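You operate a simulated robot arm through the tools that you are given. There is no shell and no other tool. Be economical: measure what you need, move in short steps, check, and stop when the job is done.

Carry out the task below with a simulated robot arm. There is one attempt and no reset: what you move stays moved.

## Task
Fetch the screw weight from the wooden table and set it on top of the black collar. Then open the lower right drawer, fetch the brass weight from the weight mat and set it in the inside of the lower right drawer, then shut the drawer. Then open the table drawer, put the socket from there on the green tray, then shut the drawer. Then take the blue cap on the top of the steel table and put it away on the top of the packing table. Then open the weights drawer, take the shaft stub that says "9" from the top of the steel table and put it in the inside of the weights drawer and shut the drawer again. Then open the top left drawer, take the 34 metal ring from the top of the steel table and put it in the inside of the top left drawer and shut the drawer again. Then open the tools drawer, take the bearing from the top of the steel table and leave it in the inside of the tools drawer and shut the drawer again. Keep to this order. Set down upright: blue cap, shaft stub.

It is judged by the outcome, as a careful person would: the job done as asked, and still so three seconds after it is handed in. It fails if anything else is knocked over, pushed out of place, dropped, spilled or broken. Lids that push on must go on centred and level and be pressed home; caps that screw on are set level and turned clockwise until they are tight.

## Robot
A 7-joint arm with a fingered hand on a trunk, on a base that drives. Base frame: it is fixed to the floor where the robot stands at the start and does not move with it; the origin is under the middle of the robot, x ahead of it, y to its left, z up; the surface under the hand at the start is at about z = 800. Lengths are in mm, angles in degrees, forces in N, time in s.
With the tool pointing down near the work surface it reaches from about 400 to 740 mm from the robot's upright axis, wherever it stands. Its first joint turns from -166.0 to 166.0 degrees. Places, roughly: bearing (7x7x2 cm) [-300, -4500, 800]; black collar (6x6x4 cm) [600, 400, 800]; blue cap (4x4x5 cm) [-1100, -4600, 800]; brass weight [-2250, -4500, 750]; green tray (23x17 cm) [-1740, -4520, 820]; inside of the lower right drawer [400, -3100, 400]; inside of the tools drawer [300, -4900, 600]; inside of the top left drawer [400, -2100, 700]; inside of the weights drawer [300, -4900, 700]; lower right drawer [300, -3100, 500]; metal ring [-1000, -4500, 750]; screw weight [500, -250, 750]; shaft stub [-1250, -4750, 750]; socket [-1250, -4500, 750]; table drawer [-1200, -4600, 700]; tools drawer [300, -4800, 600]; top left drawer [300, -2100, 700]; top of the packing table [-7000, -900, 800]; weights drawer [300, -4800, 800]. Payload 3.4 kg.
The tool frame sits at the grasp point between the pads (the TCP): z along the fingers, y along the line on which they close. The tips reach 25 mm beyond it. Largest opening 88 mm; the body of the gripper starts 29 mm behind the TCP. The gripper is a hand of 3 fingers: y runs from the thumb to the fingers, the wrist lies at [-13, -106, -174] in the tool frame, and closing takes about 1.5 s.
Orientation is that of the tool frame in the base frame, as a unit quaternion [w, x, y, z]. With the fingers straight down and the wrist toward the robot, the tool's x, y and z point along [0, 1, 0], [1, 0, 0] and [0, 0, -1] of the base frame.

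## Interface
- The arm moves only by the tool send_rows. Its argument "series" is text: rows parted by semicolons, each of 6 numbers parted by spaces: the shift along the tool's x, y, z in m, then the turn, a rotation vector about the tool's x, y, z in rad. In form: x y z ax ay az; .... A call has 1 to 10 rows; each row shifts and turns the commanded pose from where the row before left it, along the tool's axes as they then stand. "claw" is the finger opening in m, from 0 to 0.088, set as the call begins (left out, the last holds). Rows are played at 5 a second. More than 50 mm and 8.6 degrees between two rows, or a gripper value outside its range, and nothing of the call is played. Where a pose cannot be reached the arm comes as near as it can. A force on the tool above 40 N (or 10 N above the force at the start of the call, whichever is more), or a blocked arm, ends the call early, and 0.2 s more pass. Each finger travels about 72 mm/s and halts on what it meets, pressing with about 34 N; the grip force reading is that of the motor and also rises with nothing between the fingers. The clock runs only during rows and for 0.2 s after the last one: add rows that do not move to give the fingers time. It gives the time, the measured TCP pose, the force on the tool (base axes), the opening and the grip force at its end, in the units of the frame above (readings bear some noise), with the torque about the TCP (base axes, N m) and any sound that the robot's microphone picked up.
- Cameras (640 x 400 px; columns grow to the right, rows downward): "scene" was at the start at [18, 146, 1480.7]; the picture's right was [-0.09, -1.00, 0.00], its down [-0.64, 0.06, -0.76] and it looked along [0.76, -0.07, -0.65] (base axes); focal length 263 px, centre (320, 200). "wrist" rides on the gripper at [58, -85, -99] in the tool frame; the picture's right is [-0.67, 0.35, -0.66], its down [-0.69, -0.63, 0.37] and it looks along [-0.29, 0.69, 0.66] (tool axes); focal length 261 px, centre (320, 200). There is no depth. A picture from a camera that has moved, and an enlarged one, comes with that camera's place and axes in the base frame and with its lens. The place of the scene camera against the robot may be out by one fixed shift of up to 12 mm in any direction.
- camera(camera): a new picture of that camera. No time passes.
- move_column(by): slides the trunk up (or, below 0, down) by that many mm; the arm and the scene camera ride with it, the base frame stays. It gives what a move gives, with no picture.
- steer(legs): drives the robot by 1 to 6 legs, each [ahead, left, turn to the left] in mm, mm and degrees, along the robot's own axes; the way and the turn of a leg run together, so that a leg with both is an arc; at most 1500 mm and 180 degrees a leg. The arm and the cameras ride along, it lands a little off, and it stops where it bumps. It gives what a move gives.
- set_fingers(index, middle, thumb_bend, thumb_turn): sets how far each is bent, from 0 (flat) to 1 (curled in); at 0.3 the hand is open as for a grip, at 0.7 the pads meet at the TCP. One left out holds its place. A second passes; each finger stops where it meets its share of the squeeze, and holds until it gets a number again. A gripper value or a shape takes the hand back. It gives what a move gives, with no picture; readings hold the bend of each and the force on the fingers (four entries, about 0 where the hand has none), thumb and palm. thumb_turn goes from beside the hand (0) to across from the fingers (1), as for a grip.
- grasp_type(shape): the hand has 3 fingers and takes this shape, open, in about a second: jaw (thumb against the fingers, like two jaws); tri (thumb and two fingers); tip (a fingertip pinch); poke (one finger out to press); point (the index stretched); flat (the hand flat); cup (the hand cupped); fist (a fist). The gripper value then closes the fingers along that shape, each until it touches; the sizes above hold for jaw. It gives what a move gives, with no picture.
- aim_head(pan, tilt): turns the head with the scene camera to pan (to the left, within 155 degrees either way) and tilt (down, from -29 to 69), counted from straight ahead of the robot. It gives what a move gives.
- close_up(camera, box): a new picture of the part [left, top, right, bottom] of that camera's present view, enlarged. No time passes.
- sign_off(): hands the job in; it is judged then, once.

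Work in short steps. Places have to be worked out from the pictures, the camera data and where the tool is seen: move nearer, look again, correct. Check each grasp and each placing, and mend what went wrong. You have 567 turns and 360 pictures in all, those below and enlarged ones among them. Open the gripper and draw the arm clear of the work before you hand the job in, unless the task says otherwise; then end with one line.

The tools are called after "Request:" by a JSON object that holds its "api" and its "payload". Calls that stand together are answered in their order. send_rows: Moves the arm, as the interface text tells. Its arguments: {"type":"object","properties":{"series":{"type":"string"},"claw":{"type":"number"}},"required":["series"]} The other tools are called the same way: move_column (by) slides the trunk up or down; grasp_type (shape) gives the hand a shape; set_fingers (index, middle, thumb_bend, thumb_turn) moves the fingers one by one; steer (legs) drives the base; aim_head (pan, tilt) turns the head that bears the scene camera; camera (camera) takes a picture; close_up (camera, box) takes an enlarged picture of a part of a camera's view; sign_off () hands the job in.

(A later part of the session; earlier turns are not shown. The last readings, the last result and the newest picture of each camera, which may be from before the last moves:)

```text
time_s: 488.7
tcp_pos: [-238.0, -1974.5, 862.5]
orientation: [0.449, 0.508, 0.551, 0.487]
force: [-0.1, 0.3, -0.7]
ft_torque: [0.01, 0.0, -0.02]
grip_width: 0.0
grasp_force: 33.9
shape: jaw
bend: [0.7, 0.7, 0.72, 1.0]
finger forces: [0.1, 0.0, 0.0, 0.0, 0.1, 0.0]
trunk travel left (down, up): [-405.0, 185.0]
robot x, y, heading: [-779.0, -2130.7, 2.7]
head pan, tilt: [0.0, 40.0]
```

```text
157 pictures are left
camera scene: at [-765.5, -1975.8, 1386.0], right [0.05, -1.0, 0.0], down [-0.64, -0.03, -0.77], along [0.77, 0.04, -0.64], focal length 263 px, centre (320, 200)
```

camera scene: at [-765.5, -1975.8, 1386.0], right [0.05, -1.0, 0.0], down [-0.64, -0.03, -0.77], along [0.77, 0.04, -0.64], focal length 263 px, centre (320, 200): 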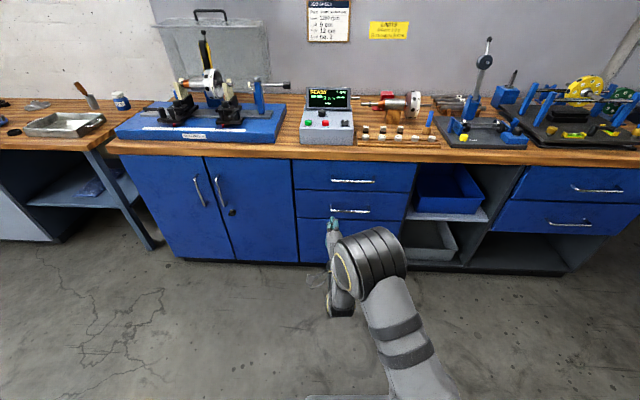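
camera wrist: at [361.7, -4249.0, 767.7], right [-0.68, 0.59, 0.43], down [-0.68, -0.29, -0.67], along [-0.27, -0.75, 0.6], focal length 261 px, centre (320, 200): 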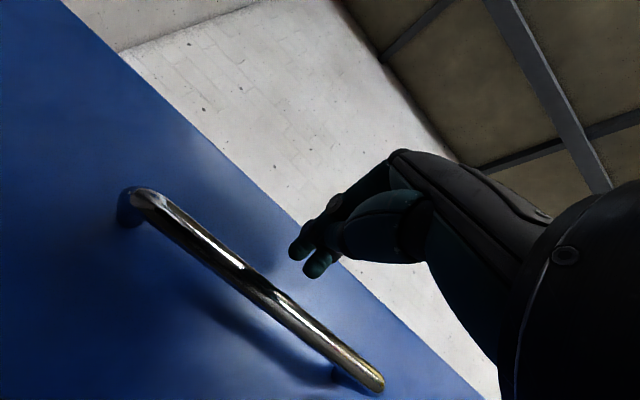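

The top left drawer's handle is at about (165, -2061, 722). I correct heading and height and approach.

Request:
{"api": "move_column", "payload": {"by": -140}}

Request:
{"api": "steer", "payload": {"legs": [[0, 0, -2.7], [250, -60, 0]]}}

Request:
{"api": "send_rows", "payload": {"series": "0 0 0 0 0 0; 0 0 0 0 0 0; 0 0 0 0 0 0; 0 0 0 0 0 0", "claw": 0.07}}

Request:
{"api": "camera", "payload": {"camera": "wrist"}}

Request:
{"api": "camera", "payload": {"camera": "scene"}}

```text
time_s: 490.4
tcp_pos: [-237.9, -1976.9, 723.8]
orientation: [0.449, 0.509, 0.551, 0.486]
force: [-0.4, -0.7, 0.1]
ft_torque: [0.03, 0.01, 0.02]
grip_width: 0.0
grasp_force: 33.6
shape: jaw
bend: [0.7, 0.7, 0.72, 1.0]
finger forces: [0.1, 0.0, 0.0, 0.0, 0.0, 0.0]
trunk travel left (down, up): [-265.0, 325.0]
robot x, y, heading: [-777.0, -2127.5, 2.8]
head pan, tilt: [0.0, 40.0]
```

```text
time_s: 492.7
tcp_pos: [25.9, -2062.3, 723.2]
orientation: [0.46, 0.521, 0.539, 0.476]
force: [-1.0, 0.6, 0.4]
ft_torque: [0.0, -0.02, 0.0]
grip_width: 0.1
grasp_force: 34.0
shape: jaw
bend: [0.7, 0.7, 0.72, 1.0]
finger forces: [0.0, 0.0, 0.0, 0.1, 0.1, 0.1]
trunk travel left (down, up): [-265.0, 325.0]
robot x, y, heading: [-522.8, -2189.4, 0.1]
head pan, tilt: [0.0, 40.0]
```

```text
time_s: 493.7
tcp_pos: [25.6, -2062.3, 722.9]
orientation: [0.46, 0.521, 0.539, 0.476]
force: [0.1, -0.1, -0.4]
ft_torque: [0.0, 0.02, 0.0]
grip_width: 70.2
grasp_force: 0.1
shape: jaw
bend: [0.27, 0.34, 0.5, 0.99]
finger forces: [0.0, 0.0, 0.1, 0.0, 0.0, 0.0]
trunk travel left (down, up): [-265.0, 325.0]
robot x, y, heading: [-515.9, -2185.0, -0.1]
head pan, tilt: [0.0, 40.0]
```

```text
156 pictures are left
camera wrist: at [-84.6, -2006.3, 652.0], right [-0.59, -0.69, 0.43], down [0.31, -0.68, -0.67], along [0.75, -0.26, 0.61], focal length 261 px, centre (320, 200)
```

wrist: 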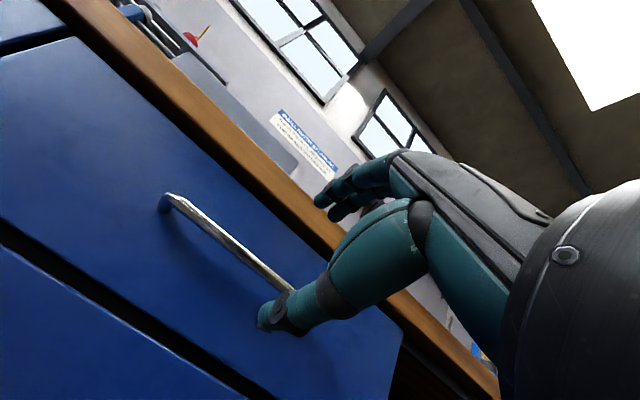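

```text
155 pictures are left
camera scene: at [-500.7, -2035.4, 1246.0], right [0.0, -1.0, 0.0], down [-0.64, 0.0, -0.77], along [0.77, 0.0, -0.64], focal length 263 px, centre (320, 200)
```

scene: 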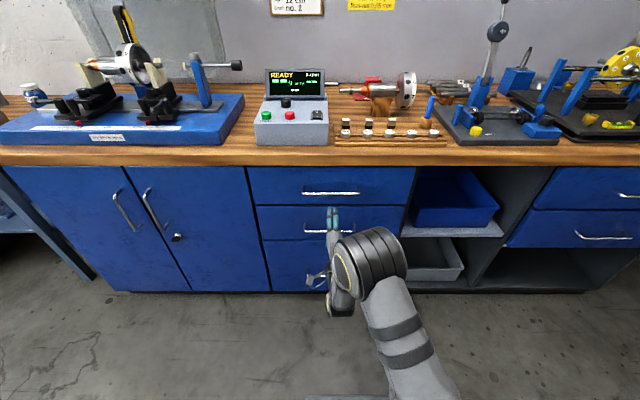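

Handle at (159, -2065, 731). I raise 9 mm and drive 85 mm ahead.

Request:
{"api": "move_column", "payload": {"by": 10}}

Request:
{"api": "steer", "payload": {"legs": [[85, -3, 0]]}}

Request:
{"api": "camera", "payload": {"camera": "wrist"}}

```text
time_s: 494.2
tcp_pos: [25.3, -2062.4, 732.7]
orientation: [0.461, 0.521, 0.538, 0.476]
force: [-0.3, 0.5, 0.1]
ft_torque: [-0.01, 0.02, -0.02]
grip_width: 69.8
grasp_force: 0.1
shape: jaw
bend: [0.27, 0.34, 0.5, 0.99]
finger forces: [0.0, 0.1, 0.1, 0.1, 0.0, 0.0]
trunk travel left (down, up): [-275.0, 315.0]
robot x, y, heading: [-515.3, -2187.3, 0.1]
head pan, tilt: [0.0, 40.0]
```

```text
time_s: 495.3
tcp_pos: [107.5, -2062.4, 733.5]
orientation: [0.461, 0.521, 0.538, 0.476]
force: [-0.4, -0.9, -0.5]
ft_torque: [0.02, 0.02, 0.02]
grip_width: 69.8
grasp_force: 0.0
shape: jaw
bend: [0.27, 0.34, 0.5, 0.99]
finger forces: [0.0, 0.0, 0.0, 0.1, 0.0, 0.0]
trunk travel left (down, up): [-275.0, 315.0]
robot x, y, heading: [-432.2, -2188.7, 0.4]
head pan, tilt: [0.0, 40.0]
```

```text
154 pictures are left
camera wrist: at [-1.8, -2008.3, 662.1], right [-0.58, -0.69, 0.43], down [0.31, -0.68, -0.67], along [0.75, -0.26, 0.61], focal length 261 px, centre (320, 200)
```

wrist: 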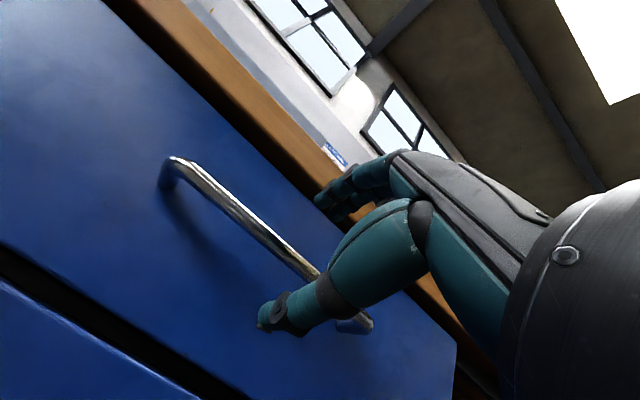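

I advance 28 mm with the arm and look.

Request:
{"api": "send_rows", "payload": {"series": "0 0.002 0.014 0 0 0; 0 0.002 0.014 0 0 0; 0 0 0 0 0 0"}}

Request:
{"api": "camera", "payload": {"camera": "wrist"}}

Request:
{"api": "close_up", "payload": {"camera": "scene", "box": [230, 140, 430, 290]}}

```text
time_s: 496.1
tcp_pos: [137.0, -2063.9, 733.4]
orientation: [0.46, 0.521, 0.539, 0.476]
force: [-0.3, 0.6, 0.1]
ft_torque: [-0.04, 0.01, 0.04]
grip_width: 70.2
grasp_force: 0.0
shape: jaw
bend: [0.27, 0.34, 0.5, 0.99]
finger forces: [0.0, 0.1, 0.1, 0.0, 0.0, 0.0]
trunk travel left (down, up): [-275.0, 315.0]
robot x, y, heading: [-438.1, -2192.1, 0.2]
head pan, tilt: [0.0, 40.0]
```

```text
153 pictures are left
camera wrist: at [25.8, -2007.4, 661.9], right [-0.58, -0.69, 0.43], down [0.31, -0.68, -0.67], along [0.75, -0.26, 0.61], focal length 261 px, centre (320, 200)
```

wrist: 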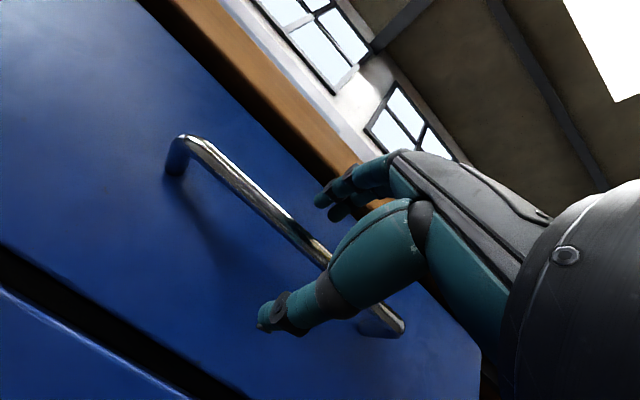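

```text
2.67 times, centred on (330, 215) of scene
camera zoom: at [-417.7, -2038.0, 1256.0], right [0.0, -1.0, 0.0], down [-0.64, 0.0, -0.77], along [0.77, 0.0, -0.64], focal length 702 px, centre (293, 160)
```

zoom: 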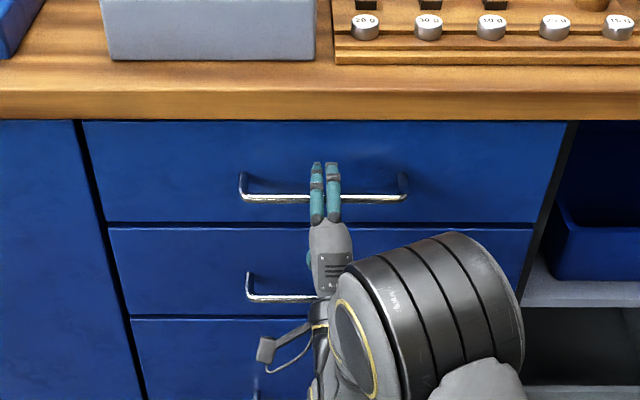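

By comparison with earlier grasps about 9 mm remain. I advance and close.

Request:
{"api": "send_rows", "payload": {"series": "0 0.0005 0.005 0 0 0; 0 0.0005 0.005 0 0 0; 0 0 0 0 0 0"}}

Request:
{"api": "send_rows", "payload": {"series": "0 0 0 0 0 0; 0 0 0 0 0 0; 0 0 0 0 0 0; 0 0 0 0 0 0; 0 0 0 0 0 0; 0 0 0 0 0 0; 0 0 0 0 0 0; 0 0 0 0 0 0", "claw": 0.0}}

Request:
{"api": "camera", "payload": {"camera": "wrist"}}

```text
time_s: 496.9
tcp_pos: [147.0, -2061.1, 732.1]
orientation: [0.461, 0.522, 0.538, 0.475]
force: [0.2, 0.3, 0.2]
ft_torque: [0.03, 0.01, -0.02]
grip_width: 70.0
grasp_force: 0.0
shape: jaw
bend: [0.27, 0.34, 0.5, 0.99]
finger forces: [0.0, 0.1, 0.1, 0.0, 0.0, 0.0]
trunk travel left (down, up): [-275.0, 315.0]
robot x, y, heading: [-434.1, -2191.8, -0.1]
head pan, tilt: [0.0, 40.0]
```

```text
time_s: 498.7
tcp_pos: [147.4, -2060.6, 730.7]
orientation: [0.46, 0.521, 0.539, 0.476]
force: [6.4, 0.3, -6.0]
ft_torque: [0.05, -0.01, 0.03]
grip_width: 0.1
grasp_force: 34.2
shape: jaw
bend: [0.72, 0.7, 0.72, 1.0]
finger forces: [5.8, 0.5, 0.0, 0.0, 35.0, 0.0]
trunk travel left (down, up): [-275.0, 315.0]
robot x, y, heading: [-437.6, -2190.9, 0.2]
head pan, tilt: [0.0, 40.0]
```

```text
151 pictures are left
camera wrist: at [37.4, -2005.4, 660.3], right [-0.58, -0.69, 0.43], down [0.31, -0.68, -0.67], along [0.75, -0.26, 0.61], focal length 261 px, centre (320, 200)
```

wrist: 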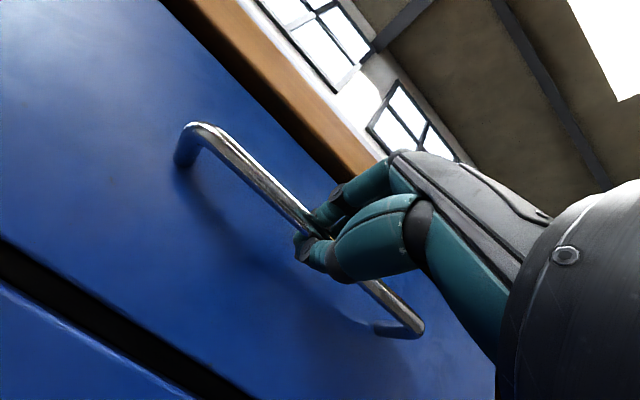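

Closed around the bar. I pull by driving back 60 mm, then check.

Request:
{"api": "steer", "payload": {"legs": [[-60, 0, 0]]}}

Request:
{"api": "close_up", "payload": {"camera": "scene", "box": [230, 140, 430, 290]}}

```text
time_s: 499.7
tcp_pos: [87.5, -2061.0, 731.3]
orientation: [0.459, 0.521, 0.54, 0.476]
force: [0.2, 1.1, -9.6]
ft_torque: [0.03, 0.11, -0.02]
grip_width: 0.0
grasp_force: 33.9
shape: jaw
bend: [0.72, 0.7, 0.73, 1.0]
finger forces: [6.4, 1.2, 0.0, 0.1, 35.9, 0.1]
trunk travel left (down, up): [-275.0, 315.0]
robot x, y, heading: [-493.8, -2189.5, 0.1]
head pan, tilt: [0.0, 40.0]
```

```text
2.67 times, centred on (330, 215) of scene
camera zoom: at [-477.4, -2037.9, 1255.9], right [0.0, -1.0, 0.0], down [-0.64, 0.0, -0.77], along [0.77, 0.0, -0.64], focal length 702 px, centre (293, 160)
```

zoom: 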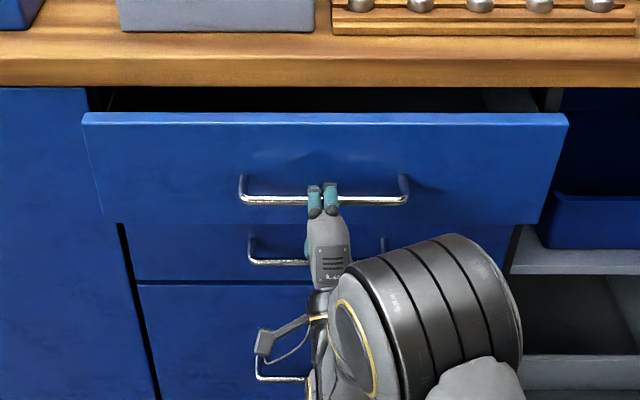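

The drawer opens. I pull 190 mm more, release and withdraw.

Request:
{"api": "steer", "payload": {"legs": [[-195, 0, 0]]}}

Request:
{"api": "send_rows", "payload": {"series": "0 0 0 0 0 0; 0 0 0 0 0 0; 0 0 0 0 0 0; 0 0 0 0 0 0; 0 0 0 0 0 0; 0 0 -0.02 0 0 0; 0 0 -0.03 0 0 0; 0 0 -0.02 0 0 0", "claw": 0.07}}

Request:
{"api": "steer", "payload": {"legs": [[-300, 0, 0]]}}

Request:
{"api": "move_column", "payload": {"by": 300}}

Request:
{"api": "camera", "payload": {"camera": "scene"}}

```text
time_s: 501.2
tcp_pos: [-104.5, -2059.6, 731.4]
orientation: [0.458, 0.521, 0.541, 0.476]
force: [0.6, -5.5, -9.9]
ft_torque: [0.08, 0.06, -0.02]
grip_width: 0.0
grasp_force: 33.8
shape: jaw
bend: [0.72, 0.7, 0.73, 1.0]
finger forces: [6.9, 1.0, 0.1, 0.1, 38.7, 0.0]
trunk travel left (down, up): [-275.0, 315.0]
robot x, y, heading: [-688.5, -2190.4, 0.3]
head pan, tilt: [0.0, 40.0]
```

```text
time_s: 503.0
tcp_pos: [-172.7, -2062.1, 740.6]
orientation: [0.459, 0.52, 0.54, 0.476]
force: [0.3, -0.2, -0.1]
ft_torque: [0.0, 0.0, -0.01]
grip_width: 69.7
grasp_force: 0.1
shape: jaw
bend: [0.27, 0.34, 0.5, 0.99]
finger forces: [0.1, 0.0, 0.1, 0.0, 0.1, 0.1]
trunk travel left (down, up): [-275.0, 315.0]
robot x, y, heading: [-684.2, -2192.0, 0.6]
head pan, tilt: [0.0, 40.0]
```

```text
time_s: 505.1
tcp_pos: [-478.8, -2064.0, 740.6]
orientation: [0.459, 0.521, 0.54, 0.476]
force: [-0.4, 0.8, 0.0]
ft_torque: [-0.02, 0.0, 0.02]
grip_width: 69.6
grasp_force: 0.0
shape: jaw
bend: [0.27, 0.34, 0.5, 0.99]
finger forces: [0.1, 0.0, 0.0, 0.1, 0.0, 0.1]
trunk travel left (down, up): [-275.0, 315.0]
robot x, y, heading: [-992.7, -2189.4, 0.2]
head pan, tilt: [0.0, 40.0]
```

```text
time_s: 508.1
tcp_pos: [-478.4, -2063.4, 1040.1]
orientation: [0.459, 0.52, 0.54, 0.477]
force: [-0.3, 0.3, -1.1]
ft_torque: [0.03, -0.03, 0.02]
grip_width: 69.7
grasp_force: 0.0
shape: jaw
bend: [0.27, 0.34, 0.5, 0.99]
finger forces: [0.1, 0.1, 0.0, 0.1, 0.0, 0.0]
trunk travel left (down, up): [-575.0, 15.0]
robot x, y, heading: [-993.3, -2195.6, 0.6]
head pan, tilt: [0.0, 40.0]
```

```text
149 pictures are left
camera scene: at [-974.6, -2041.7, 1556.0], right [0.01, -1.0, 0.0], down [-0.64, -0.01, -0.77], along [0.77, 0.01, -0.64], focal length 263 px, centre (320, 200)
```

scene: 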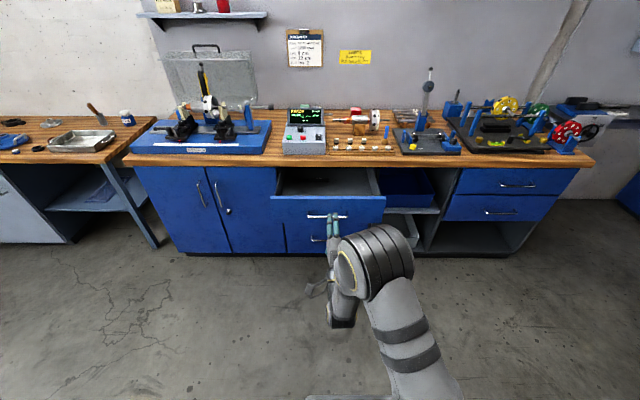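

The drawer is open. I turn the hand down and drive to the steel table for the ring "34".

Request:
{"api": "send_rows", "payload": {"series": "0 0 0 0.1431 0 0; 0 0 0 0.1431 0 0; 0 0 0 0.1431 0 0; 0 0 0 0.1431 0 0; 0 0 0 0.1431 0 0; 0 0 0 0.1431 0 0; 0 0 0 0.1431 0 0; 0 0 0 0.1431 0 0; 0 0 0 0.1431 0 0; 0 0 0 0.1431 0 0"}}

Request:
{"api": "steer", "payload": {"legs": [[0, 0, -90.6], [850, -160, 0], [800, 0, 0]]}}

Request:
{"api": "camera", "payload": {"camera": "wrist"}}

Request:
{"api": "camera", "payload": {"camera": "scene"}}

```text
time_s: 510.3
tcp_pos: [-479.0, -2063.8, 1041.1]
orientation: [0.004, 0.693, 0.721, 0.006]
force: [0.4, -0.1, 0.4]
ft_torque: [-0.02, 0.02, 0.02]
grip_width: 70.1
grasp_force: 0.1
shape: jaw
bend: [0.27, 0.34, 0.5, 0.99]
finger forces: [0.0, 0.0, 0.0, 0.0, 0.0, 0.0]
trunk travel left (down, up): [-575.0, 15.0]
robot x, y, heading: [-993.6, -2193.7, 0.4]
head pan, tilt: [0.0, 40.0]
```

```text
time_s: 522.5
tcp_pos: [-951.0, -4339.5, 1039.7]
orientation: [0.007, 0.999, 0.039, 0.0]
force: [0.2, -0.1, 0.3]
ft_torque: [0.02, -0.02, -0.01]
grip_width: 69.7
grasp_force: 0.0
shape: jaw
bend: [0.27, 0.34, 0.5, 0.99]
finger forces: [0.1, 0.1, 0.0, 0.0, 0.0, 0.0]
trunk travel left (down, up): [-575.0, 15.0]
robot x, y, heading: [-1105.1, -3832.9, -87.4]
head pan, tilt: [0.0, 40.0]
```

```text
148 pictures are left
camera wrist: at [-900.0, -4247.2, 1139.5], right [-0.64, -0.39, 0.66], down [-0.73, 0.57, -0.37], along [-0.23, -0.72, -0.65], focal length 261 px, centre (320, 200)
```

wrist: 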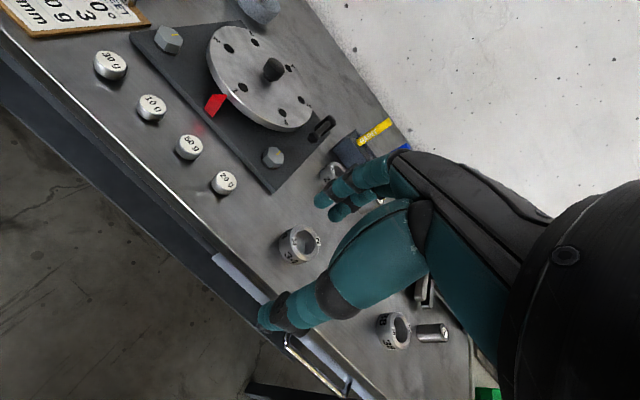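

```text
147 pictures are left
camera scene: at [-950.9, -3853.2, 1556.0], right [-1.0, -0.05, 0.0], down [-0.03, 0.64, -0.77], along [0.04, -0.77, -0.64], focal length 263 px, centre (320, 200)
```

scene: 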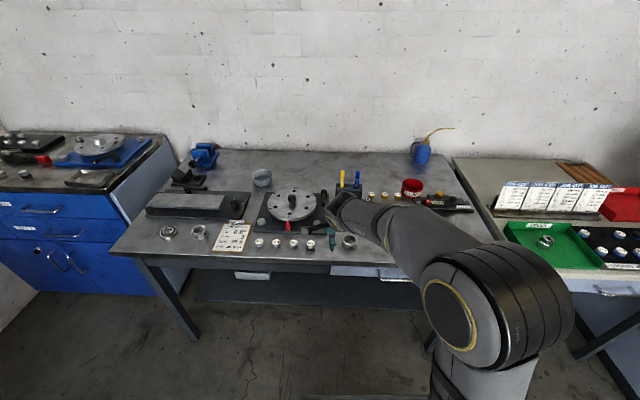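

Ring 34 is near (-1016, -4477). I correct heading and position, then move over it.

Request:
{"api": "steer", "payload": {"legs": [[0, 0, -2.6], [80, -38, 0]]}}

Request:
{"api": "send_rows", "payload": {"series": "0 0.02 0.03 0 0 0; 0 0 0.04 0 0 0; 0 0 0.02 0 0 0; 0 0 0 0 0 0", "claw": 0.08}}

Request:
{"api": "camera", "payload": {"camera": "wrist"}}

```text
time_s: 524.0
tcp_pos: [-1011.9, -4428.7, 1039.1]
orientation: [0.007, 1.0, 0.017, 0.0]
force: [-0.3, -0.4, 0.3]
ft_torque: [0.01, 0.01, 0.0]
grip_width: 69.7
grasp_force: 0.1
shape: jaw
bend: [0.27, 0.34, 0.5, 0.99]
finger forces: [0.0, 0.1, 0.0, 0.0, 0.0, 0.0]
trunk travel left (down, up): [-575.0, 15.0]
robot x, y, heading: [-1142.3, -3912.0, -90.0]
head pan, tilt: [0.0, 40.0]
```

```text
time_s: 525.0
tcp_pos: [-1012.2, -4449.3, 949.4]
orientation: [0.007, 1.0, 0.016, 0.0]
force: [0.2, -0.3, -0.8]
ft_torque: [0.0, 0.01, 0.0]
grip_width: 79.9
grasp_force: 0.0
shape: jaw
bend: [0.3, 0.32, 0.32, 0.98]
finger forces: [0.0, 0.0, 0.1, 0.0, 0.0, 0.1]
trunk travel left (down, up): [-575.0, 15.0]
robot x, y, heading: [-1143.0, -3913.1, -89.9]
head pan, tilt: [0.0, 40.0]
```

```text
146 pictures are left
camera wrist: at [-955.7, -4360.5, 1048.7], right [-0.66, -0.36, 0.66], down [-0.71, 0.6, -0.37], along [-0.26, -0.71, -0.65], focal length 261 px, centre (320, 200)
```

wrist: 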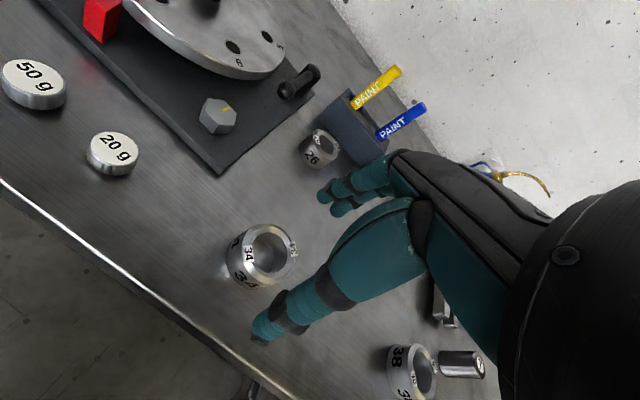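

I zoom on the ring to gauge its size.

Request:
{"api": "close_up", "payload": {"camera": "wrist", "box": [200, 200, 328, 310]}}

Request:
{"api": "close_up", "payload": {"camera": "scene", "box": [270, 190, 430, 290]}}

```text
3.64 times, centred on (264, 255) of wrist
camera zoom: at [-955.7, -4360.5, 1048.7], right [-0.66, -0.36, 0.66], down [-0.71, 0.6, -0.37], along [-0.26, -0.71, -0.65], focal length 948 px, centre (524, 0)
```

zoom: 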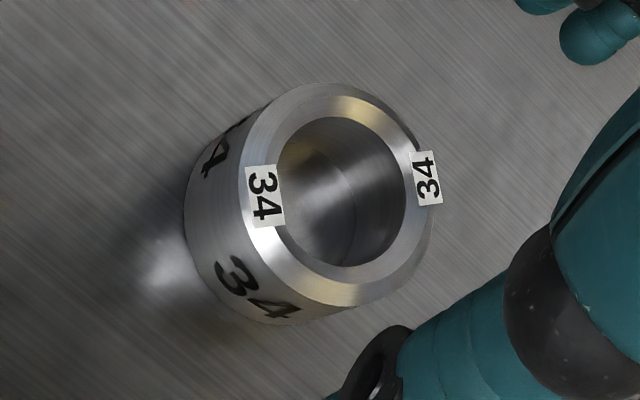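

```text
4.00 times, centred on (350, 240) of scene
camera zoom: at [-989.5, -3943.3, 1556.0], right [-1.0, 0.0, 0.0], down [0.0, 0.64, -0.77], along [0.0, -0.77, -0.64], focal length 1053 px, centre (200, 40)
```

zoom: 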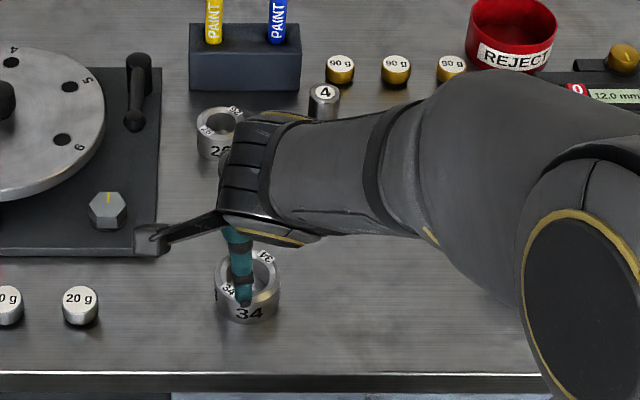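

Ring: outer ≈52 mm, centre ≈(-1022, -4486). I align, level the hand and descend to 855.

Request:
{"api": "send_rows", "payload": {"series": "-0.009 0.02 0.02 0.014 0 0; 0 0.012 0.03 0 0 0; 0 0 0.03 0 0 0; 0 0 0.013 0 0 0; 0 0 0 0 0 0"}}

Request:
{"api": "camera", "payload": {"camera": "wrist"}}

```text
time_s: 526.2
tcp_pos: [-1017.9, -4479.7, 856.7]
orientation: [-0.001, 1.0, 0.016, 0.0]
force: [-0.2, -0.1, 0.0]
ft_torque: [-0.03, 0.01, 0.0]
grip_width: 80.2
grasp_force: 0.1
shape: jaw
bend: [0.3, 0.32, 0.32, 0.98]
finger forces: [0.0, 0.0, 0.1, 0.0, 0.1, 0.1]
trunk travel left (down, up): [-575.0, 15.0]
robot x, y, heading: [-1142.5, -3912.9, -89.7]
head pan, tilt: [0.0, 40.0]
```

```text
143 pictures are left
camera wrist: at [-962.4, -4393.3, 956.7], right [-0.66, -0.37, 0.66], down [-0.71, 0.61, -0.37], along [-0.26, -0.7, -0.66], focal length 261 px, centre (320, 200)
```

wrist: 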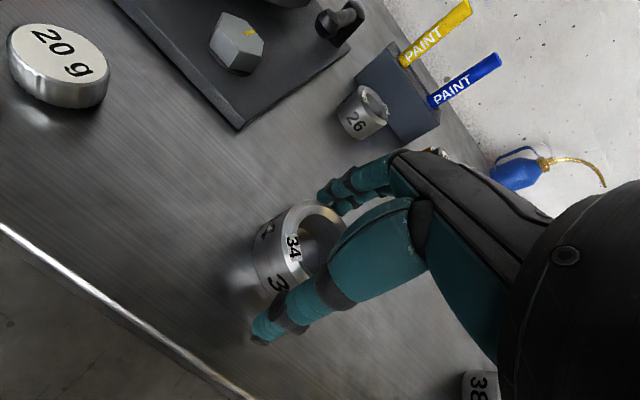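

Well centred. I lower 6 mm and close.

Request:
{"api": "send_rows", "payload": {"series": "-0.001 0.001 0.003 0 0 0; 0 0 0.003 0 0 0; 0 0 0 0 0 0"}}

Request:
{"api": "send_rows", "payload": {"series": "0 0 0 0 0 0; 0 0 0 0 0 0; 0 0 0 0 0 0; 0 0 0 0 0 0; 0 0 0 0 0 0; 0 0 0 0 0 0; 0 0 0 0 0 0", "claw": 0.0}}

Request:
{"api": "camera", "payload": {"camera": "wrist"}}

```text
time_s: 527.0
tcp_pos: [-1018.3, -4482.8, 850.2]
orientation: [0.001, 1.0, 0.017, 0.0]
force: [0.7, 0.0, -0.5]
ft_torque: [-0.03, -0.02, 0.01]
grip_width: 79.8
grasp_force: 0.1
shape: jaw
bend: [0.3, 0.32, 0.32, 0.98]
finger forces: [0.0, 0.1, 0.0, 0.1, 0.0, 0.0]
trunk travel left (down, up): [-575.0, 15.0]
robot x, y, heading: [-1142.3, -3917.0, -89.6]
head pan, tilt: [0.0, 40.0]
```

```text
time_s: 528.6
tcp_pos: [-1018.5, -4481.0, 851.3]
orientation: [0.0, 1.0, 0.017, 0.0]
force: [0.2, 0.1, 0.5]
ft_torque: [0.02, 0.06, 0.0]
grip_width: 46.9
grasp_force: 33.8
shape: jaw
bend: [0.74, 0.44, 0.67, 1.0]
finger forces: [20.0, 10.6, 0.1, 0.0, 30.9, 0.0]
trunk travel left (down, up): [-575.0, 15.0]
robot x, y, heading: [-1140.3, -3914.7, -89.9]
head pan, tilt: [0.0, 40.0]
```

```text
142 pictures are left
camera wrist: at [-963.2, -4393.8, 951.4], right [-0.66, -0.37, 0.66], down [-0.71, 0.61, -0.37], along [-0.26, -0.7, -0.66], focal length 261 px, centre (320, 200)
```

wrist: 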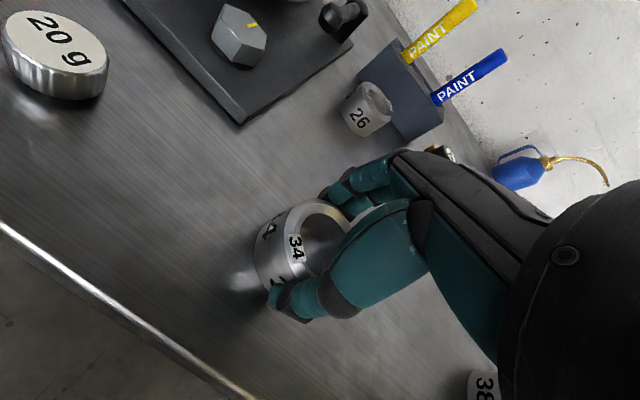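

Gripped at 47 mm. I lift and check.

Request:
{"api": "send_rows", "payload": {"series": "0 0 -0.01 0 0 0; 0 0 -0.03 0 0 0; 0 0 -0.045 0 0 0; 0 0 -0.045 0 0 0; 0 0 -0.04 0 0 0; 0 0 0 0 0 0"}}

Request:
{"api": "camera", "payload": {"camera": "wrist"}}

```text
time_s: 530.0
tcp_pos: [-1022.1, -4480.3, 1024.3]
orientation: [-0.001, 1.0, 0.016, 0.001]
force: [0.6, -0.1, -1.3]
ft_torque: [0.0, 0.0, -0.02]
grip_width: 46.5
grasp_force: 33.9
shape: jaw
bend: [0.74, 0.44, 0.67, 1.0]
finger forces: [20.1, 10.4, 0.0, 0.1, 30.9, 0.0]
trunk travel left (down, up): [-575.0, 15.0]
robot x, y, heading: [-1143.7, -3913.1, -89.5]
head pan, tilt: [0.0, 40.0]
```

```text
141 pictures are left
camera wrist: at [-965.8, -4393.3, 1124.9], right [-0.66, -0.37, 0.66], down [-0.71, 0.61, -0.37], along [-0.26, -0.7, -0.66], focal length 261 px, centre (320, 200)
```

wrist: 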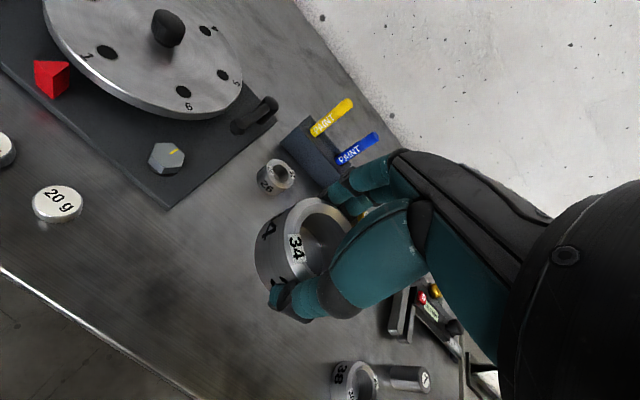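

Ring 34 is held. I drive back to the open top left drawer.

Request:
{"api": "steer", "payload": {"legs": [[-320, 0, 0], [0, 0, 89.7], [0, 750, 0], [0, 680, 0]]}}

Request:
{"api": "camera", "payload": {"camera": "scene"}}

```text
time_s: 543.1
tcp_pos: [-593.2, -2018.6, 1023.5]
orientation: [0.0, 0.69, 0.724, -0.001]
force: [0.1, 0.3, -1.5]
ft_torque: [-0.01, 0.03, -0.02]
grip_width: 45.8
grasp_force: 33.5
shape: jaw
bend: [0.74, 0.44, 0.68, 1.0]
finger forces: [20.0, 10.1, 0.0, 0.0, 30.6, 0.1]
trunk travel left (down, up): [-575.0, 15.0]
robot x, y, heading: [-1157.7, -2149.3, 1.1]
head pan, tilt: [0.0, 40.0]
```

```text
140 pictures are left
camera scene: at [-1143.0, -1993.3, 1556.0], right [0.02, -1.0, 0.0], down [-0.64, -0.01, -0.77], along [0.77, 0.01, -0.64], focal length 263 px, centre (320, 200)
```

scene: 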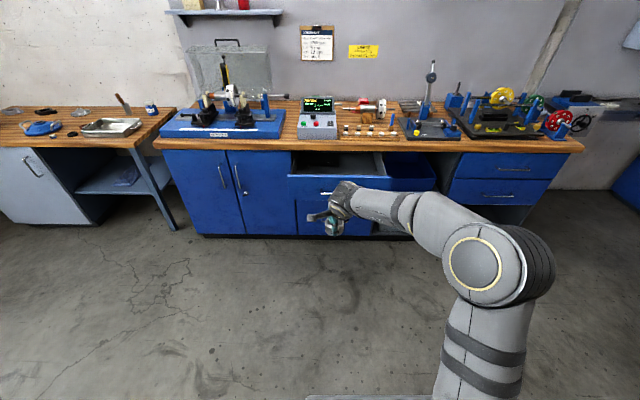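

I drive up over the drawer and look inside.

Request:
{"api": "steer", "payload": {"legs": [[560, -37, -1.1]]}}

Request:
{"api": "camera", "payload": {"camera": "wrist"}}

Request:
{"api": "camera", "payload": {"camera": "scene"}}

```text
time_s: 546.2
tcp_pos: [-43.3, -2070.2, 1023.6]
orientation: [0.0, 0.7, 0.714, 0.0]
force: [-0.4, 1.4, -1.7]
ft_torque: [0.01, -0.01, -0.02]
grip_width: 45.9
grasp_force: 33.6
shape: jaw
bend: [0.74, 0.44, 0.68, 1.0]
finger forces: [20.0, 10.3, 0.0, 0.1, 30.7, 0.1]
trunk travel left (down, up): [-575.0, 15.0]
robot x, y, heading: [-613.1, -2180.0, -0.6]
head pan, tilt: [0.0, 40.0]
```

```text
139 pictures are left
camera wrist: at [-128.0, -2012.8, 1124.3], right [0.36, -0.66, 0.66], down [-0.62, -0.7, -0.37], along [0.7, -0.27, -0.66], focal length 261 px, centre (320, 200)
```

wrist: 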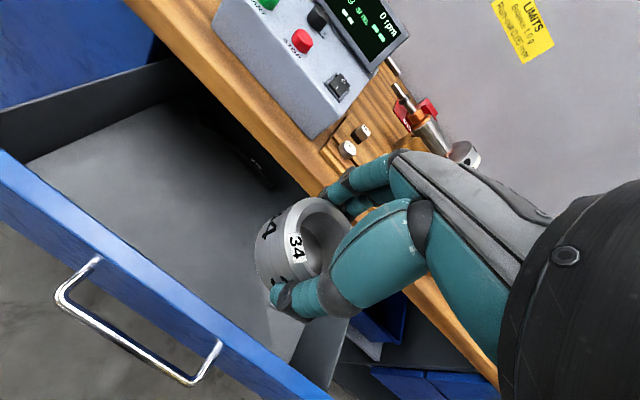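

```text
138 pictures are left
camera scene: at [-591.1, -2028.6, 1556.0], right [-0.01, -1.0, 0.0], down [-0.64, 0.01, -0.77], along [0.77, -0.01, -0.64], focal length 263 px, centre (320, 200)
```

scene: 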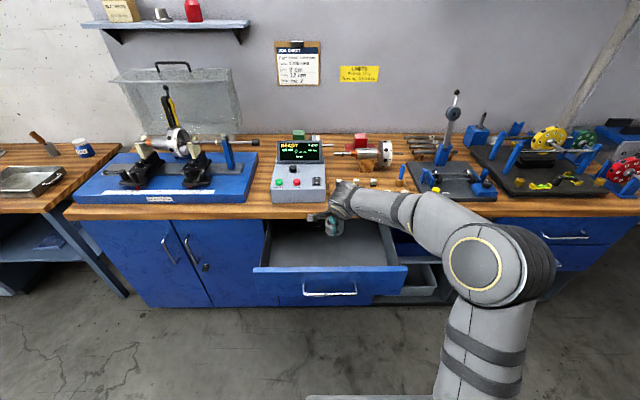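

The front of the drawer is empty. I drive 90 mm closer, lower the trunk 100 mm, and move in to x≈84.

Request:
{"api": "steer", "payload": {"legs": [[92, 0, 0]]}}

Request:
{"api": "move_column", "payload": {"by": -110}}

Request:
{"api": "send_rows", "payload": {"series": "0 0.02 0 0 0 0; 0 0.018 0 0 0 0; 0 0 0.03 0 0 0; 0 0 0.03 0 0 0; 0 0 0.03 0 0 0; 0 0 0 0 0 0"}}

Request:
{"api": "camera", "payload": {"camera": "wrist"}}

Request:
{"api": "camera", "payload": {"camera": "scene"}}

```text
time_s: 547.3
tcp_pos: [49.5, -2070.5, 1022.7]
orientation: [-0.001, 0.7, 0.714, -0.001]
force: [-0.2, -0.5, -1.7]
ft_torque: [0.0, 0.0, 0.01]
grip_width: 45.6
grasp_force: 34.0
shape: jaw
bend: [0.74, 0.44, 0.68, 1.0]
finger forces: [20.0, 10.3, 0.0, 0.0, 30.6, 0.0]
trunk travel left (down, up): [-575.0, 15.0]
robot x, y, heading: [-520.0, -2183.8, -0.5]
head pan, tilt: [0.0, 40.0]
```

```text
time_s: 548.8
tcp_pos: [48.5, -2071.9, 914.1]
orientation: [0.0, 0.699, 0.715, 0.0]
force: [-0.5, 0.5, -1.6]
ft_torque: [-0.03, -0.01, 0.02]
grip_width: 46.1
grasp_force: 34.0
shape: jaw
bend: [0.74, 0.44, 0.68, 1.0]
finger forces: [19.9, 10.3, 0.1, 0.0, 30.6, 0.1]
trunk travel left (down, up): [-465.0, 125.0]
robot x, y, heading: [-517.7, -2179.8, -0.4]
head pan, tilt: [0.0, 40.0]
```

```text
time_s: 550.2
tcp_pos: [85.7, -2070.4, 822.0]
orientation: [0.0, 0.7, 0.714, 0.001]
force: [-0.7, 0.0, -0.5]
ft_torque: [0.0, -0.01, 0.03]
grip_width: 45.7
grasp_force: 34.1
shape: jaw
bend: [0.74, 0.44, 0.68, 1.0]
finger forces: [20.0, 10.4, 0.0, 0.0, 30.6, 0.0]
trunk travel left (down, up): [-465.0, 125.0]
robot x, y, heading: [-516.8, -2181.9, -0.8]
head pan, tilt: [0.0, 40.0]
```

```text
137 pictures are left
camera wrist: at [0.9, -2012.7, 922.2], right [0.36, -0.66, 0.66], down [-0.62, -0.7, -0.37], along [0.7, -0.27, -0.66], focal length 261 px, centre (320, 200)
```

wrist: 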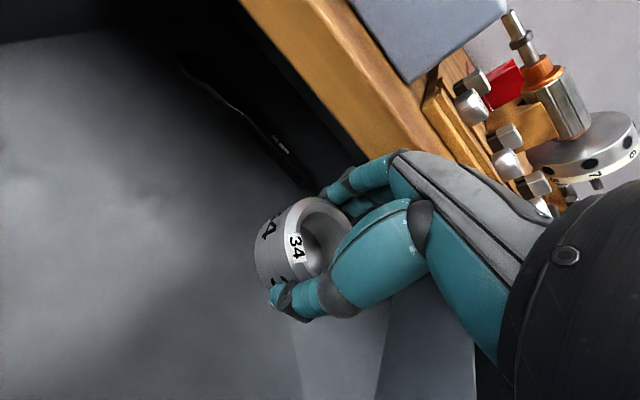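

```text
136 pictures are left
camera scene: at [-499.6, -2029.5, 1446.0], right [-0.01, -1.0, 0.0], down [-0.64, 0.01, -0.77], along [0.77, -0.01, -0.64], focal length 263 px, centre (320, 200)
```

scene: 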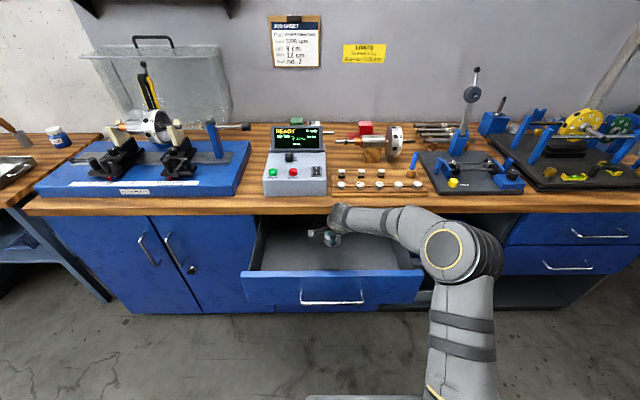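

The floor below is free (a wrench lies far back). I descend to 730.

Request:
{"api": "send_rows", "payload": {"series": "0 0 0.03 0 0 0; 0 0 0.03 0 0 0; 0 0 0.025 0 0 0; 0 0 0 0 0 0"}}

Request:
{"api": "camera", "payload": {"camera": "scene"}}

```text
time_s: 551.2
tcp_pos: [86.6, -2069.8, 738.6]
orientation: [0.001, 0.701, 0.714, 0.0]
force: [-0.5, 0.2, -0.9]
ft_torque: [-0.01, -0.01, 0.0]
grip_width: 45.7
grasp_force: 34.5
shape: jaw
bend: [0.74, 0.44, 0.68, 1.0]
finger forces: [20.0, 10.3, 0.1, 0.0, 30.5, 0.0]
trunk travel left (down, up): [-465.0, 125.0]
robot x, y, heading: [-520.6, -2185.7, -0.8]
head pan, tilt: [0.0, 40.0]
```

```text
135 pictures are left
camera scene: at [-499.6, -2029.5, 1446.0], right [-0.01, -1.0, 0.0], down [-0.64, 0.01, -0.77], along [0.77, -0.01, -0.64], focal length 263 px, centre (320, 200)
```

scene: 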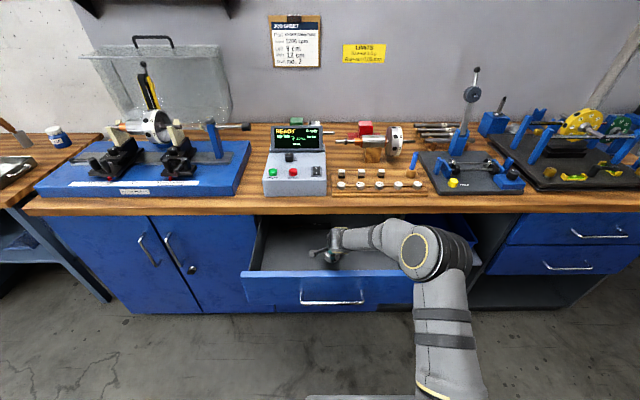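

Still clear. I step down toward the floor, reading the force.

Request:
{"api": "send_rows", "payload": {"series": "0 0 0.008 0 0 0; 0 0 0.008 0 0 0; 0 0 0 0 0 0"}}

```text
time_s: 552.0
tcp_pos: [86.0, -2069.7, 722.8]
orientation: [0.0, 0.7, 0.714, 0.0]
force: [0.5, -0.3, -1.0]
ft_torque: [0.0, 0.02, -0.02]
grip_width: 45.9
grasp_force: 34.2
shape: jaw
bend: [0.74, 0.44, 0.68, 1.0]
finger forces: [20.1, 10.3, 0.0, 0.1, 30.5, 0.0]
trunk travel left (down, up): [-465.0, 125.0]
robot x, y, heading: [-518.5, -2180.2, -0.6]
head pan, tilt: [0.0, 40.0]
```

Request:
{"api": "send_rows", "payload": {"series": "0 0 0.004 0 0 0; 0 0 0.004 0 0 0; 0 0 0.003 0 0 0; 0 0 0 0 0 0"}}

Request:
{"api": "camera", "payload": {"camera": "wrist"}}

```text
time_s: 553.0
tcp_pos: [87.4, -2070.5, 711.4]
orientation: [0.0, 0.7, 0.714, -0.002]
force: [-0.2, 0.7, -0.9]
ft_torque: [0.02, 0.0, 0.02]
grip_width: 45.6
grasp_force: 34.1
shape: jaw
bend: [0.74, 0.44, 0.68, 1.0]
finger forces: [20.0, 10.2, 0.1, 0.0, 30.4, 0.0]
trunk travel left (down, up): [-465.0, 125.0]
robot x, y, heading: [-521.5, -2186.2, -0.6]
head pan, tilt: [0.0, 40.0]
```

```text
134 pictures are left
camera wrist: at [1.7, -2013.2, 811.8], right [0.36, -0.66, 0.66], down [-0.62, -0.7, -0.37], along [0.7, -0.27, -0.66], focal length 261 px, centre (320, 200)
```

wrist: 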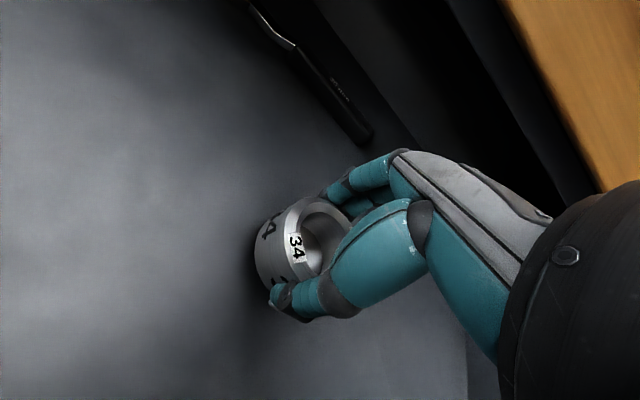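

Continue down.

Request:
{"api": "send_rows", "payload": {"series": "0 0 0.003 0 0 0; 0 0 0.003 0 0 0; 0 0 0.002 0 0 0; 0 0 0 0 0 0"}}

```text
time_s: 554.0
tcp_pos: [87.4, -2070.1, 703.0]
orientation: [0.0, 0.7, 0.714, 0.0]
force: [-0.8, 0.3, -1.3]
ft_torque: [0.01, 0.01, 0.0]
grip_width: 45.5
grasp_force: 33.8
shape: jaw
bend: [0.74, 0.44, 0.68, 1.0]
finger forces: [20.0, 10.1, 0.0, 0.0, 30.5, 0.0]
trunk travel left (down, up): [-465.0, 125.0]
robot x, y, heading: [-519.5, -2179.9, -0.5]
head pan, tilt: [0.0, 40.0]
```

Request:
{"api": "send_rows", "payload": {"series": "0 0 0.003 0 0 0; 0 0 0.002 0 0 0; 0 0 0.002 0 0 0; 0 0 0 0 0 0"}}

```text
time_s: 555.0
tcp_pos: [87.3, -2070.0, 697.7]
orientation: [0.001, 0.7, 0.714, 0.0]
force: [2.0, -1.9, 7.3]
ft_torque: [-0.02, -0.05, -0.02]
grip_width: 45.8
grasp_force: 33.8
shape: jaw
bend: [0.74, 0.44, 0.68, 1.0]
finger forces: [21.2, 11.3, 0.0, 0.0, 31.2, 0.0]
trunk travel left (down, up): [-465.0, 125.0]
robot x, y, heading: [-521.2, -2184.8, -0.9]
head pan, tilt: [0.0, 40.0]
```

Floor contact (7 N, no torque). I release the ring.

Request:
{"api": "send_rows", "payload": {"series": "0 0 -0.0005 0 0 0; 0 0 0 0 0 0; 0 0 0 0 0 0; 0 0 0 0 0 0; 0 0 0 0 0 0", "claw": 0.068}}

Request:
{"api": "camera", "payload": {"camera": "wrist"}}

```text
time_s: 556.2
tcp_pos: [87.1, -2070.4, 696.8]
orientation: [0.0, 0.7, 0.714, 0.001]
force: [-0.4, 0.3, -0.4]
ft_torque: [-0.01, 0.01, 0.0]
grip_width: 67.6
grasp_force: 0.1
shape: jaw
bend: [0.27, 0.35, 0.52, 0.99]
finger forces: [0.0, 0.0, 0.0, 0.1, 0.1, 0.0]
trunk travel left (down, up): [-465.0, 125.0]
robot x, y, heading: [-519.6, -2183.9, -0.4]
head pan, tilt: [0.0, 40.0]
```

```text
133 pictures are left
camera wrist: at [1.1, -2012.9, 797.4], right [0.36, -0.66, 0.66], down [-0.62, -0.7, -0.37], along [0.7, -0.27, -0.66], focal length 261 px, centre (320, 200)
```

wrist: 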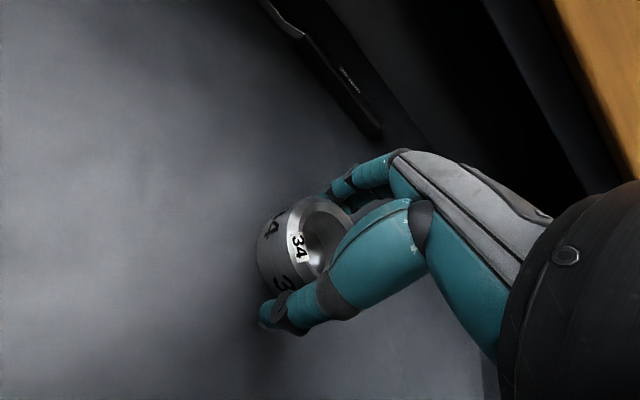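

The ring lies flat. I rise straight up and check.

Request:
{"api": "send_rows", "payload": {"series": "0 0 -0.006 0 0 0; 0 0 -0.015 0 0 0; 0 0 -0.03 0 0 0; 0 0 -0.045 0 0 0; 0 0 -0.045 0 0 0; 0 0 -0.045 0 0 0; 0 0 -0.045 0 0 0; 0 0 0 0 0 0"}}

Request:
{"api": "camera", "payload": {"camera": "wrist"}}

```text
time_s: 558.0
tcp_pos: [84.3, -2069.6, 928.3]
orientation: [0.001, 0.701, 0.714, 0.0]
force: [0.9, 0.2, -0.1]
ft_torque: [0.02, 0.04, 0.05]
grip_width: 67.8
grasp_force: 0.1
shape: jaw
bend: [0.27, 0.35, 0.52, 0.99]
finger forces: [0.0, 0.0, 0.0, 0.0, 0.1, 0.0]
trunk travel left (down, up): [-465.0, 125.0]
robot x, y, heading: [-518.4, -2184.7, -0.5]
head pan, tilt: [0.0, 40.0]
```

```text
132 pictures are left
camera wrist: at [-0.1, -2011.8, 1028.6], right [0.36, -0.66, 0.66], down [-0.62, -0.7, -0.37], along [0.7, -0.27, -0.66], focal length 261 px, centre (320, 200)
```

wrist: 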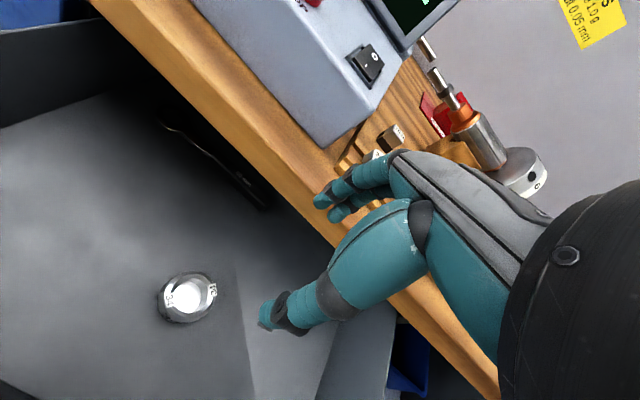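

The ring is in the drawer. I back away (negative ahead), turn the hand horizontal, and set the height to push above the handle.

Request:
{"api": "send_rows", "payload": {"series": "0 -0.03 -0.02 0 0 0; 0 -0.03 0 0 0 0"}}

Request:
{"api": "steer", "payload": {"legs": [[-380, 0, 0.5]]}}

Request:
{"api": "send_rows", "payload": {"series": "0 0 0 -0.149 0 0; 0 0 0 -0.149 0 0; 0 0 0 -0.149 0 0; 0 0 0 -0.149 0 0; 0 0 0 -0.149 0 0; 0 0 0 -0.149 0 0; 0 0 0 -0.149 0 0; 0 0 0 -0.149 0 0; 0 0 0 -0.149 0 0; 0 0 0 -0.1 0 0", "claw": 0.0}}

Request:
{"api": "camera", "payload": {"camera": "scene"}}

```text
time_s: 558.6
tcp_pos: [24.7, -2071.1, 947.8]
orientation: [0.001, 0.701, 0.714, -0.001]
force: [0.0, 0.2, -0.5]
ft_torque: [-0.03, -0.01, -0.02]
grip_width: 67.9
grasp_force: 0.1
shape: jaw
bend: [0.27, 0.35, 0.52, 0.99]
finger forces: [0.0, 0.0, 0.0, 0.1, 0.0, 0.0]
trunk travel left (down, up): [-465.0, 125.0]
robot x, y, heading: [-519.0, -2183.8, -0.3]
head pan, tilt: [0.0, 40.0]
```

```text
time_s: 561.0
tcp_pos: [-358.1, -2064.8, 947.8]
orientation: [0.0, 0.699, 0.716, 0.0]
force: [-0.5, 0.0, -0.5]
ft_torque: [0.01, 0.01, -0.01]
grip_width: 68.0
grasp_force: 0.0
shape: jaw
bend: [0.27, 0.35, 0.52, 0.99]
finger forces: [0.0, 0.1, 0.0, 0.1, 0.0, 0.0]
trunk travel left (down, up): [-465.0, 125.0]
robot x, y, heading: [-902.9, -2180.3, -0.1]
head pan, tilt: [0.0, 40.0]
```

```text
time_s: 563.2
tcp_pos: [-358.4, -2064.8, 947.3]
orientation: [0.462, 0.524, 0.537, 0.473]
force: [0.6, 1.0, 0.1]
ft_torque: [0.01, -0.03, -0.02]
grip_width: 0.0
grasp_force: 33.8
shape: jaw
bend: [0.7, 0.7, 0.73, 1.0]
finger forces: [0.1, 0.0, 0.1, 0.0, 0.0, 0.1]
trunk travel left (down, up): [-465.0, 125.0]
robot x, y, heading: [-902.2, -2176.1, -0.0]
head pan, tilt: [0.0, 40.0]
```

```text
131 pictures are left
camera scene: at [-883.0, -2026.6, 1446.1], right [0.0, -1.0, 0.0], down [-0.64, 0.0, -0.77], along [0.77, 0.0, -0.64], focal length 263 px, centre (320, 200)
```

scene: 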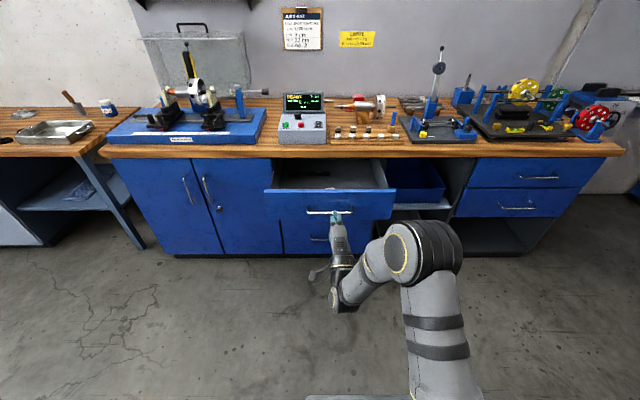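

I lower the trunk by 178, drive to just before the panel and make contact.

Request:
{"api": "move_column", "payload": {"by": -178}}

Request:
{"api": "steer", "payload": {"legs": [[235, 0, 0]]}}

Request:
{"api": "camera", "payload": {"camera": "wrist"}}

```text
time_s: 565.1
tcp_pos: [-359.1, -2065.7, 769.1]
orientation: [0.46, 0.523, 0.538, 0.474]
force: [-0.1, -0.7, 0.4]
ft_torque: [0.0, -0.02, 0.0]
grip_width: 0.0
grasp_force: 34.0
shape: jaw
bend: [0.7, 0.7, 0.73, 1.0]
finger forces: [0.0, 0.0, 0.0, 0.1, 0.0, 0.0]
trunk travel left (down, up): [-287.0, 303.0]
robot x, y, heading: [-901.6, -2182.5, -0.3]
head pan, tilt: [0.0, 40.0]
```

```text
time_s: 566.9
tcp_pos: [-126.2, -2065.3, 769.0]
orientation: [0.46, 0.524, 0.538, 0.473]
force: [0.0, -0.3, 0.2]
ft_torque: [0.01, 0.03, -0.01]
grip_width: 0.2
grasp_force: 34.0
shape: jaw
bend: [0.7, 0.7, 0.73, 1.0]
finger forces: [0.0, 0.1, 0.0, 0.0, 0.0, 0.0]
trunk travel left (down, up): [-287.0, 303.0]
robot x, y, heading: [-667.4, -2179.8, 0.0]
head pan, tilt: [0.0, 40.0]
```

```text
130 pictures are left
camera wrist: at [-236.1, -2009.5, 698.3], right [-0.59, -0.69, 0.43], down [0.3, -0.68, -0.67], along [0.75, -0.27, 0.6], focal length 261 px, centre (320, 200)
```

wrist: 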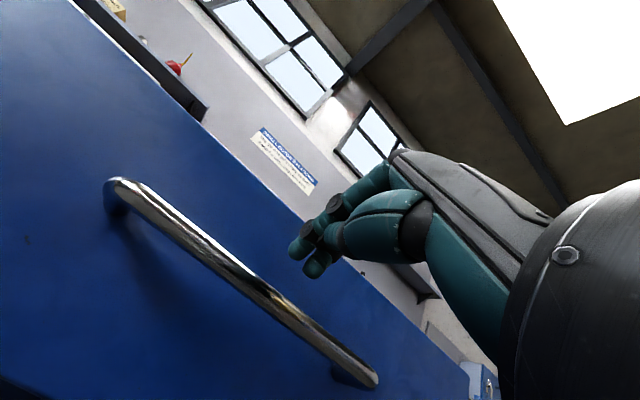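

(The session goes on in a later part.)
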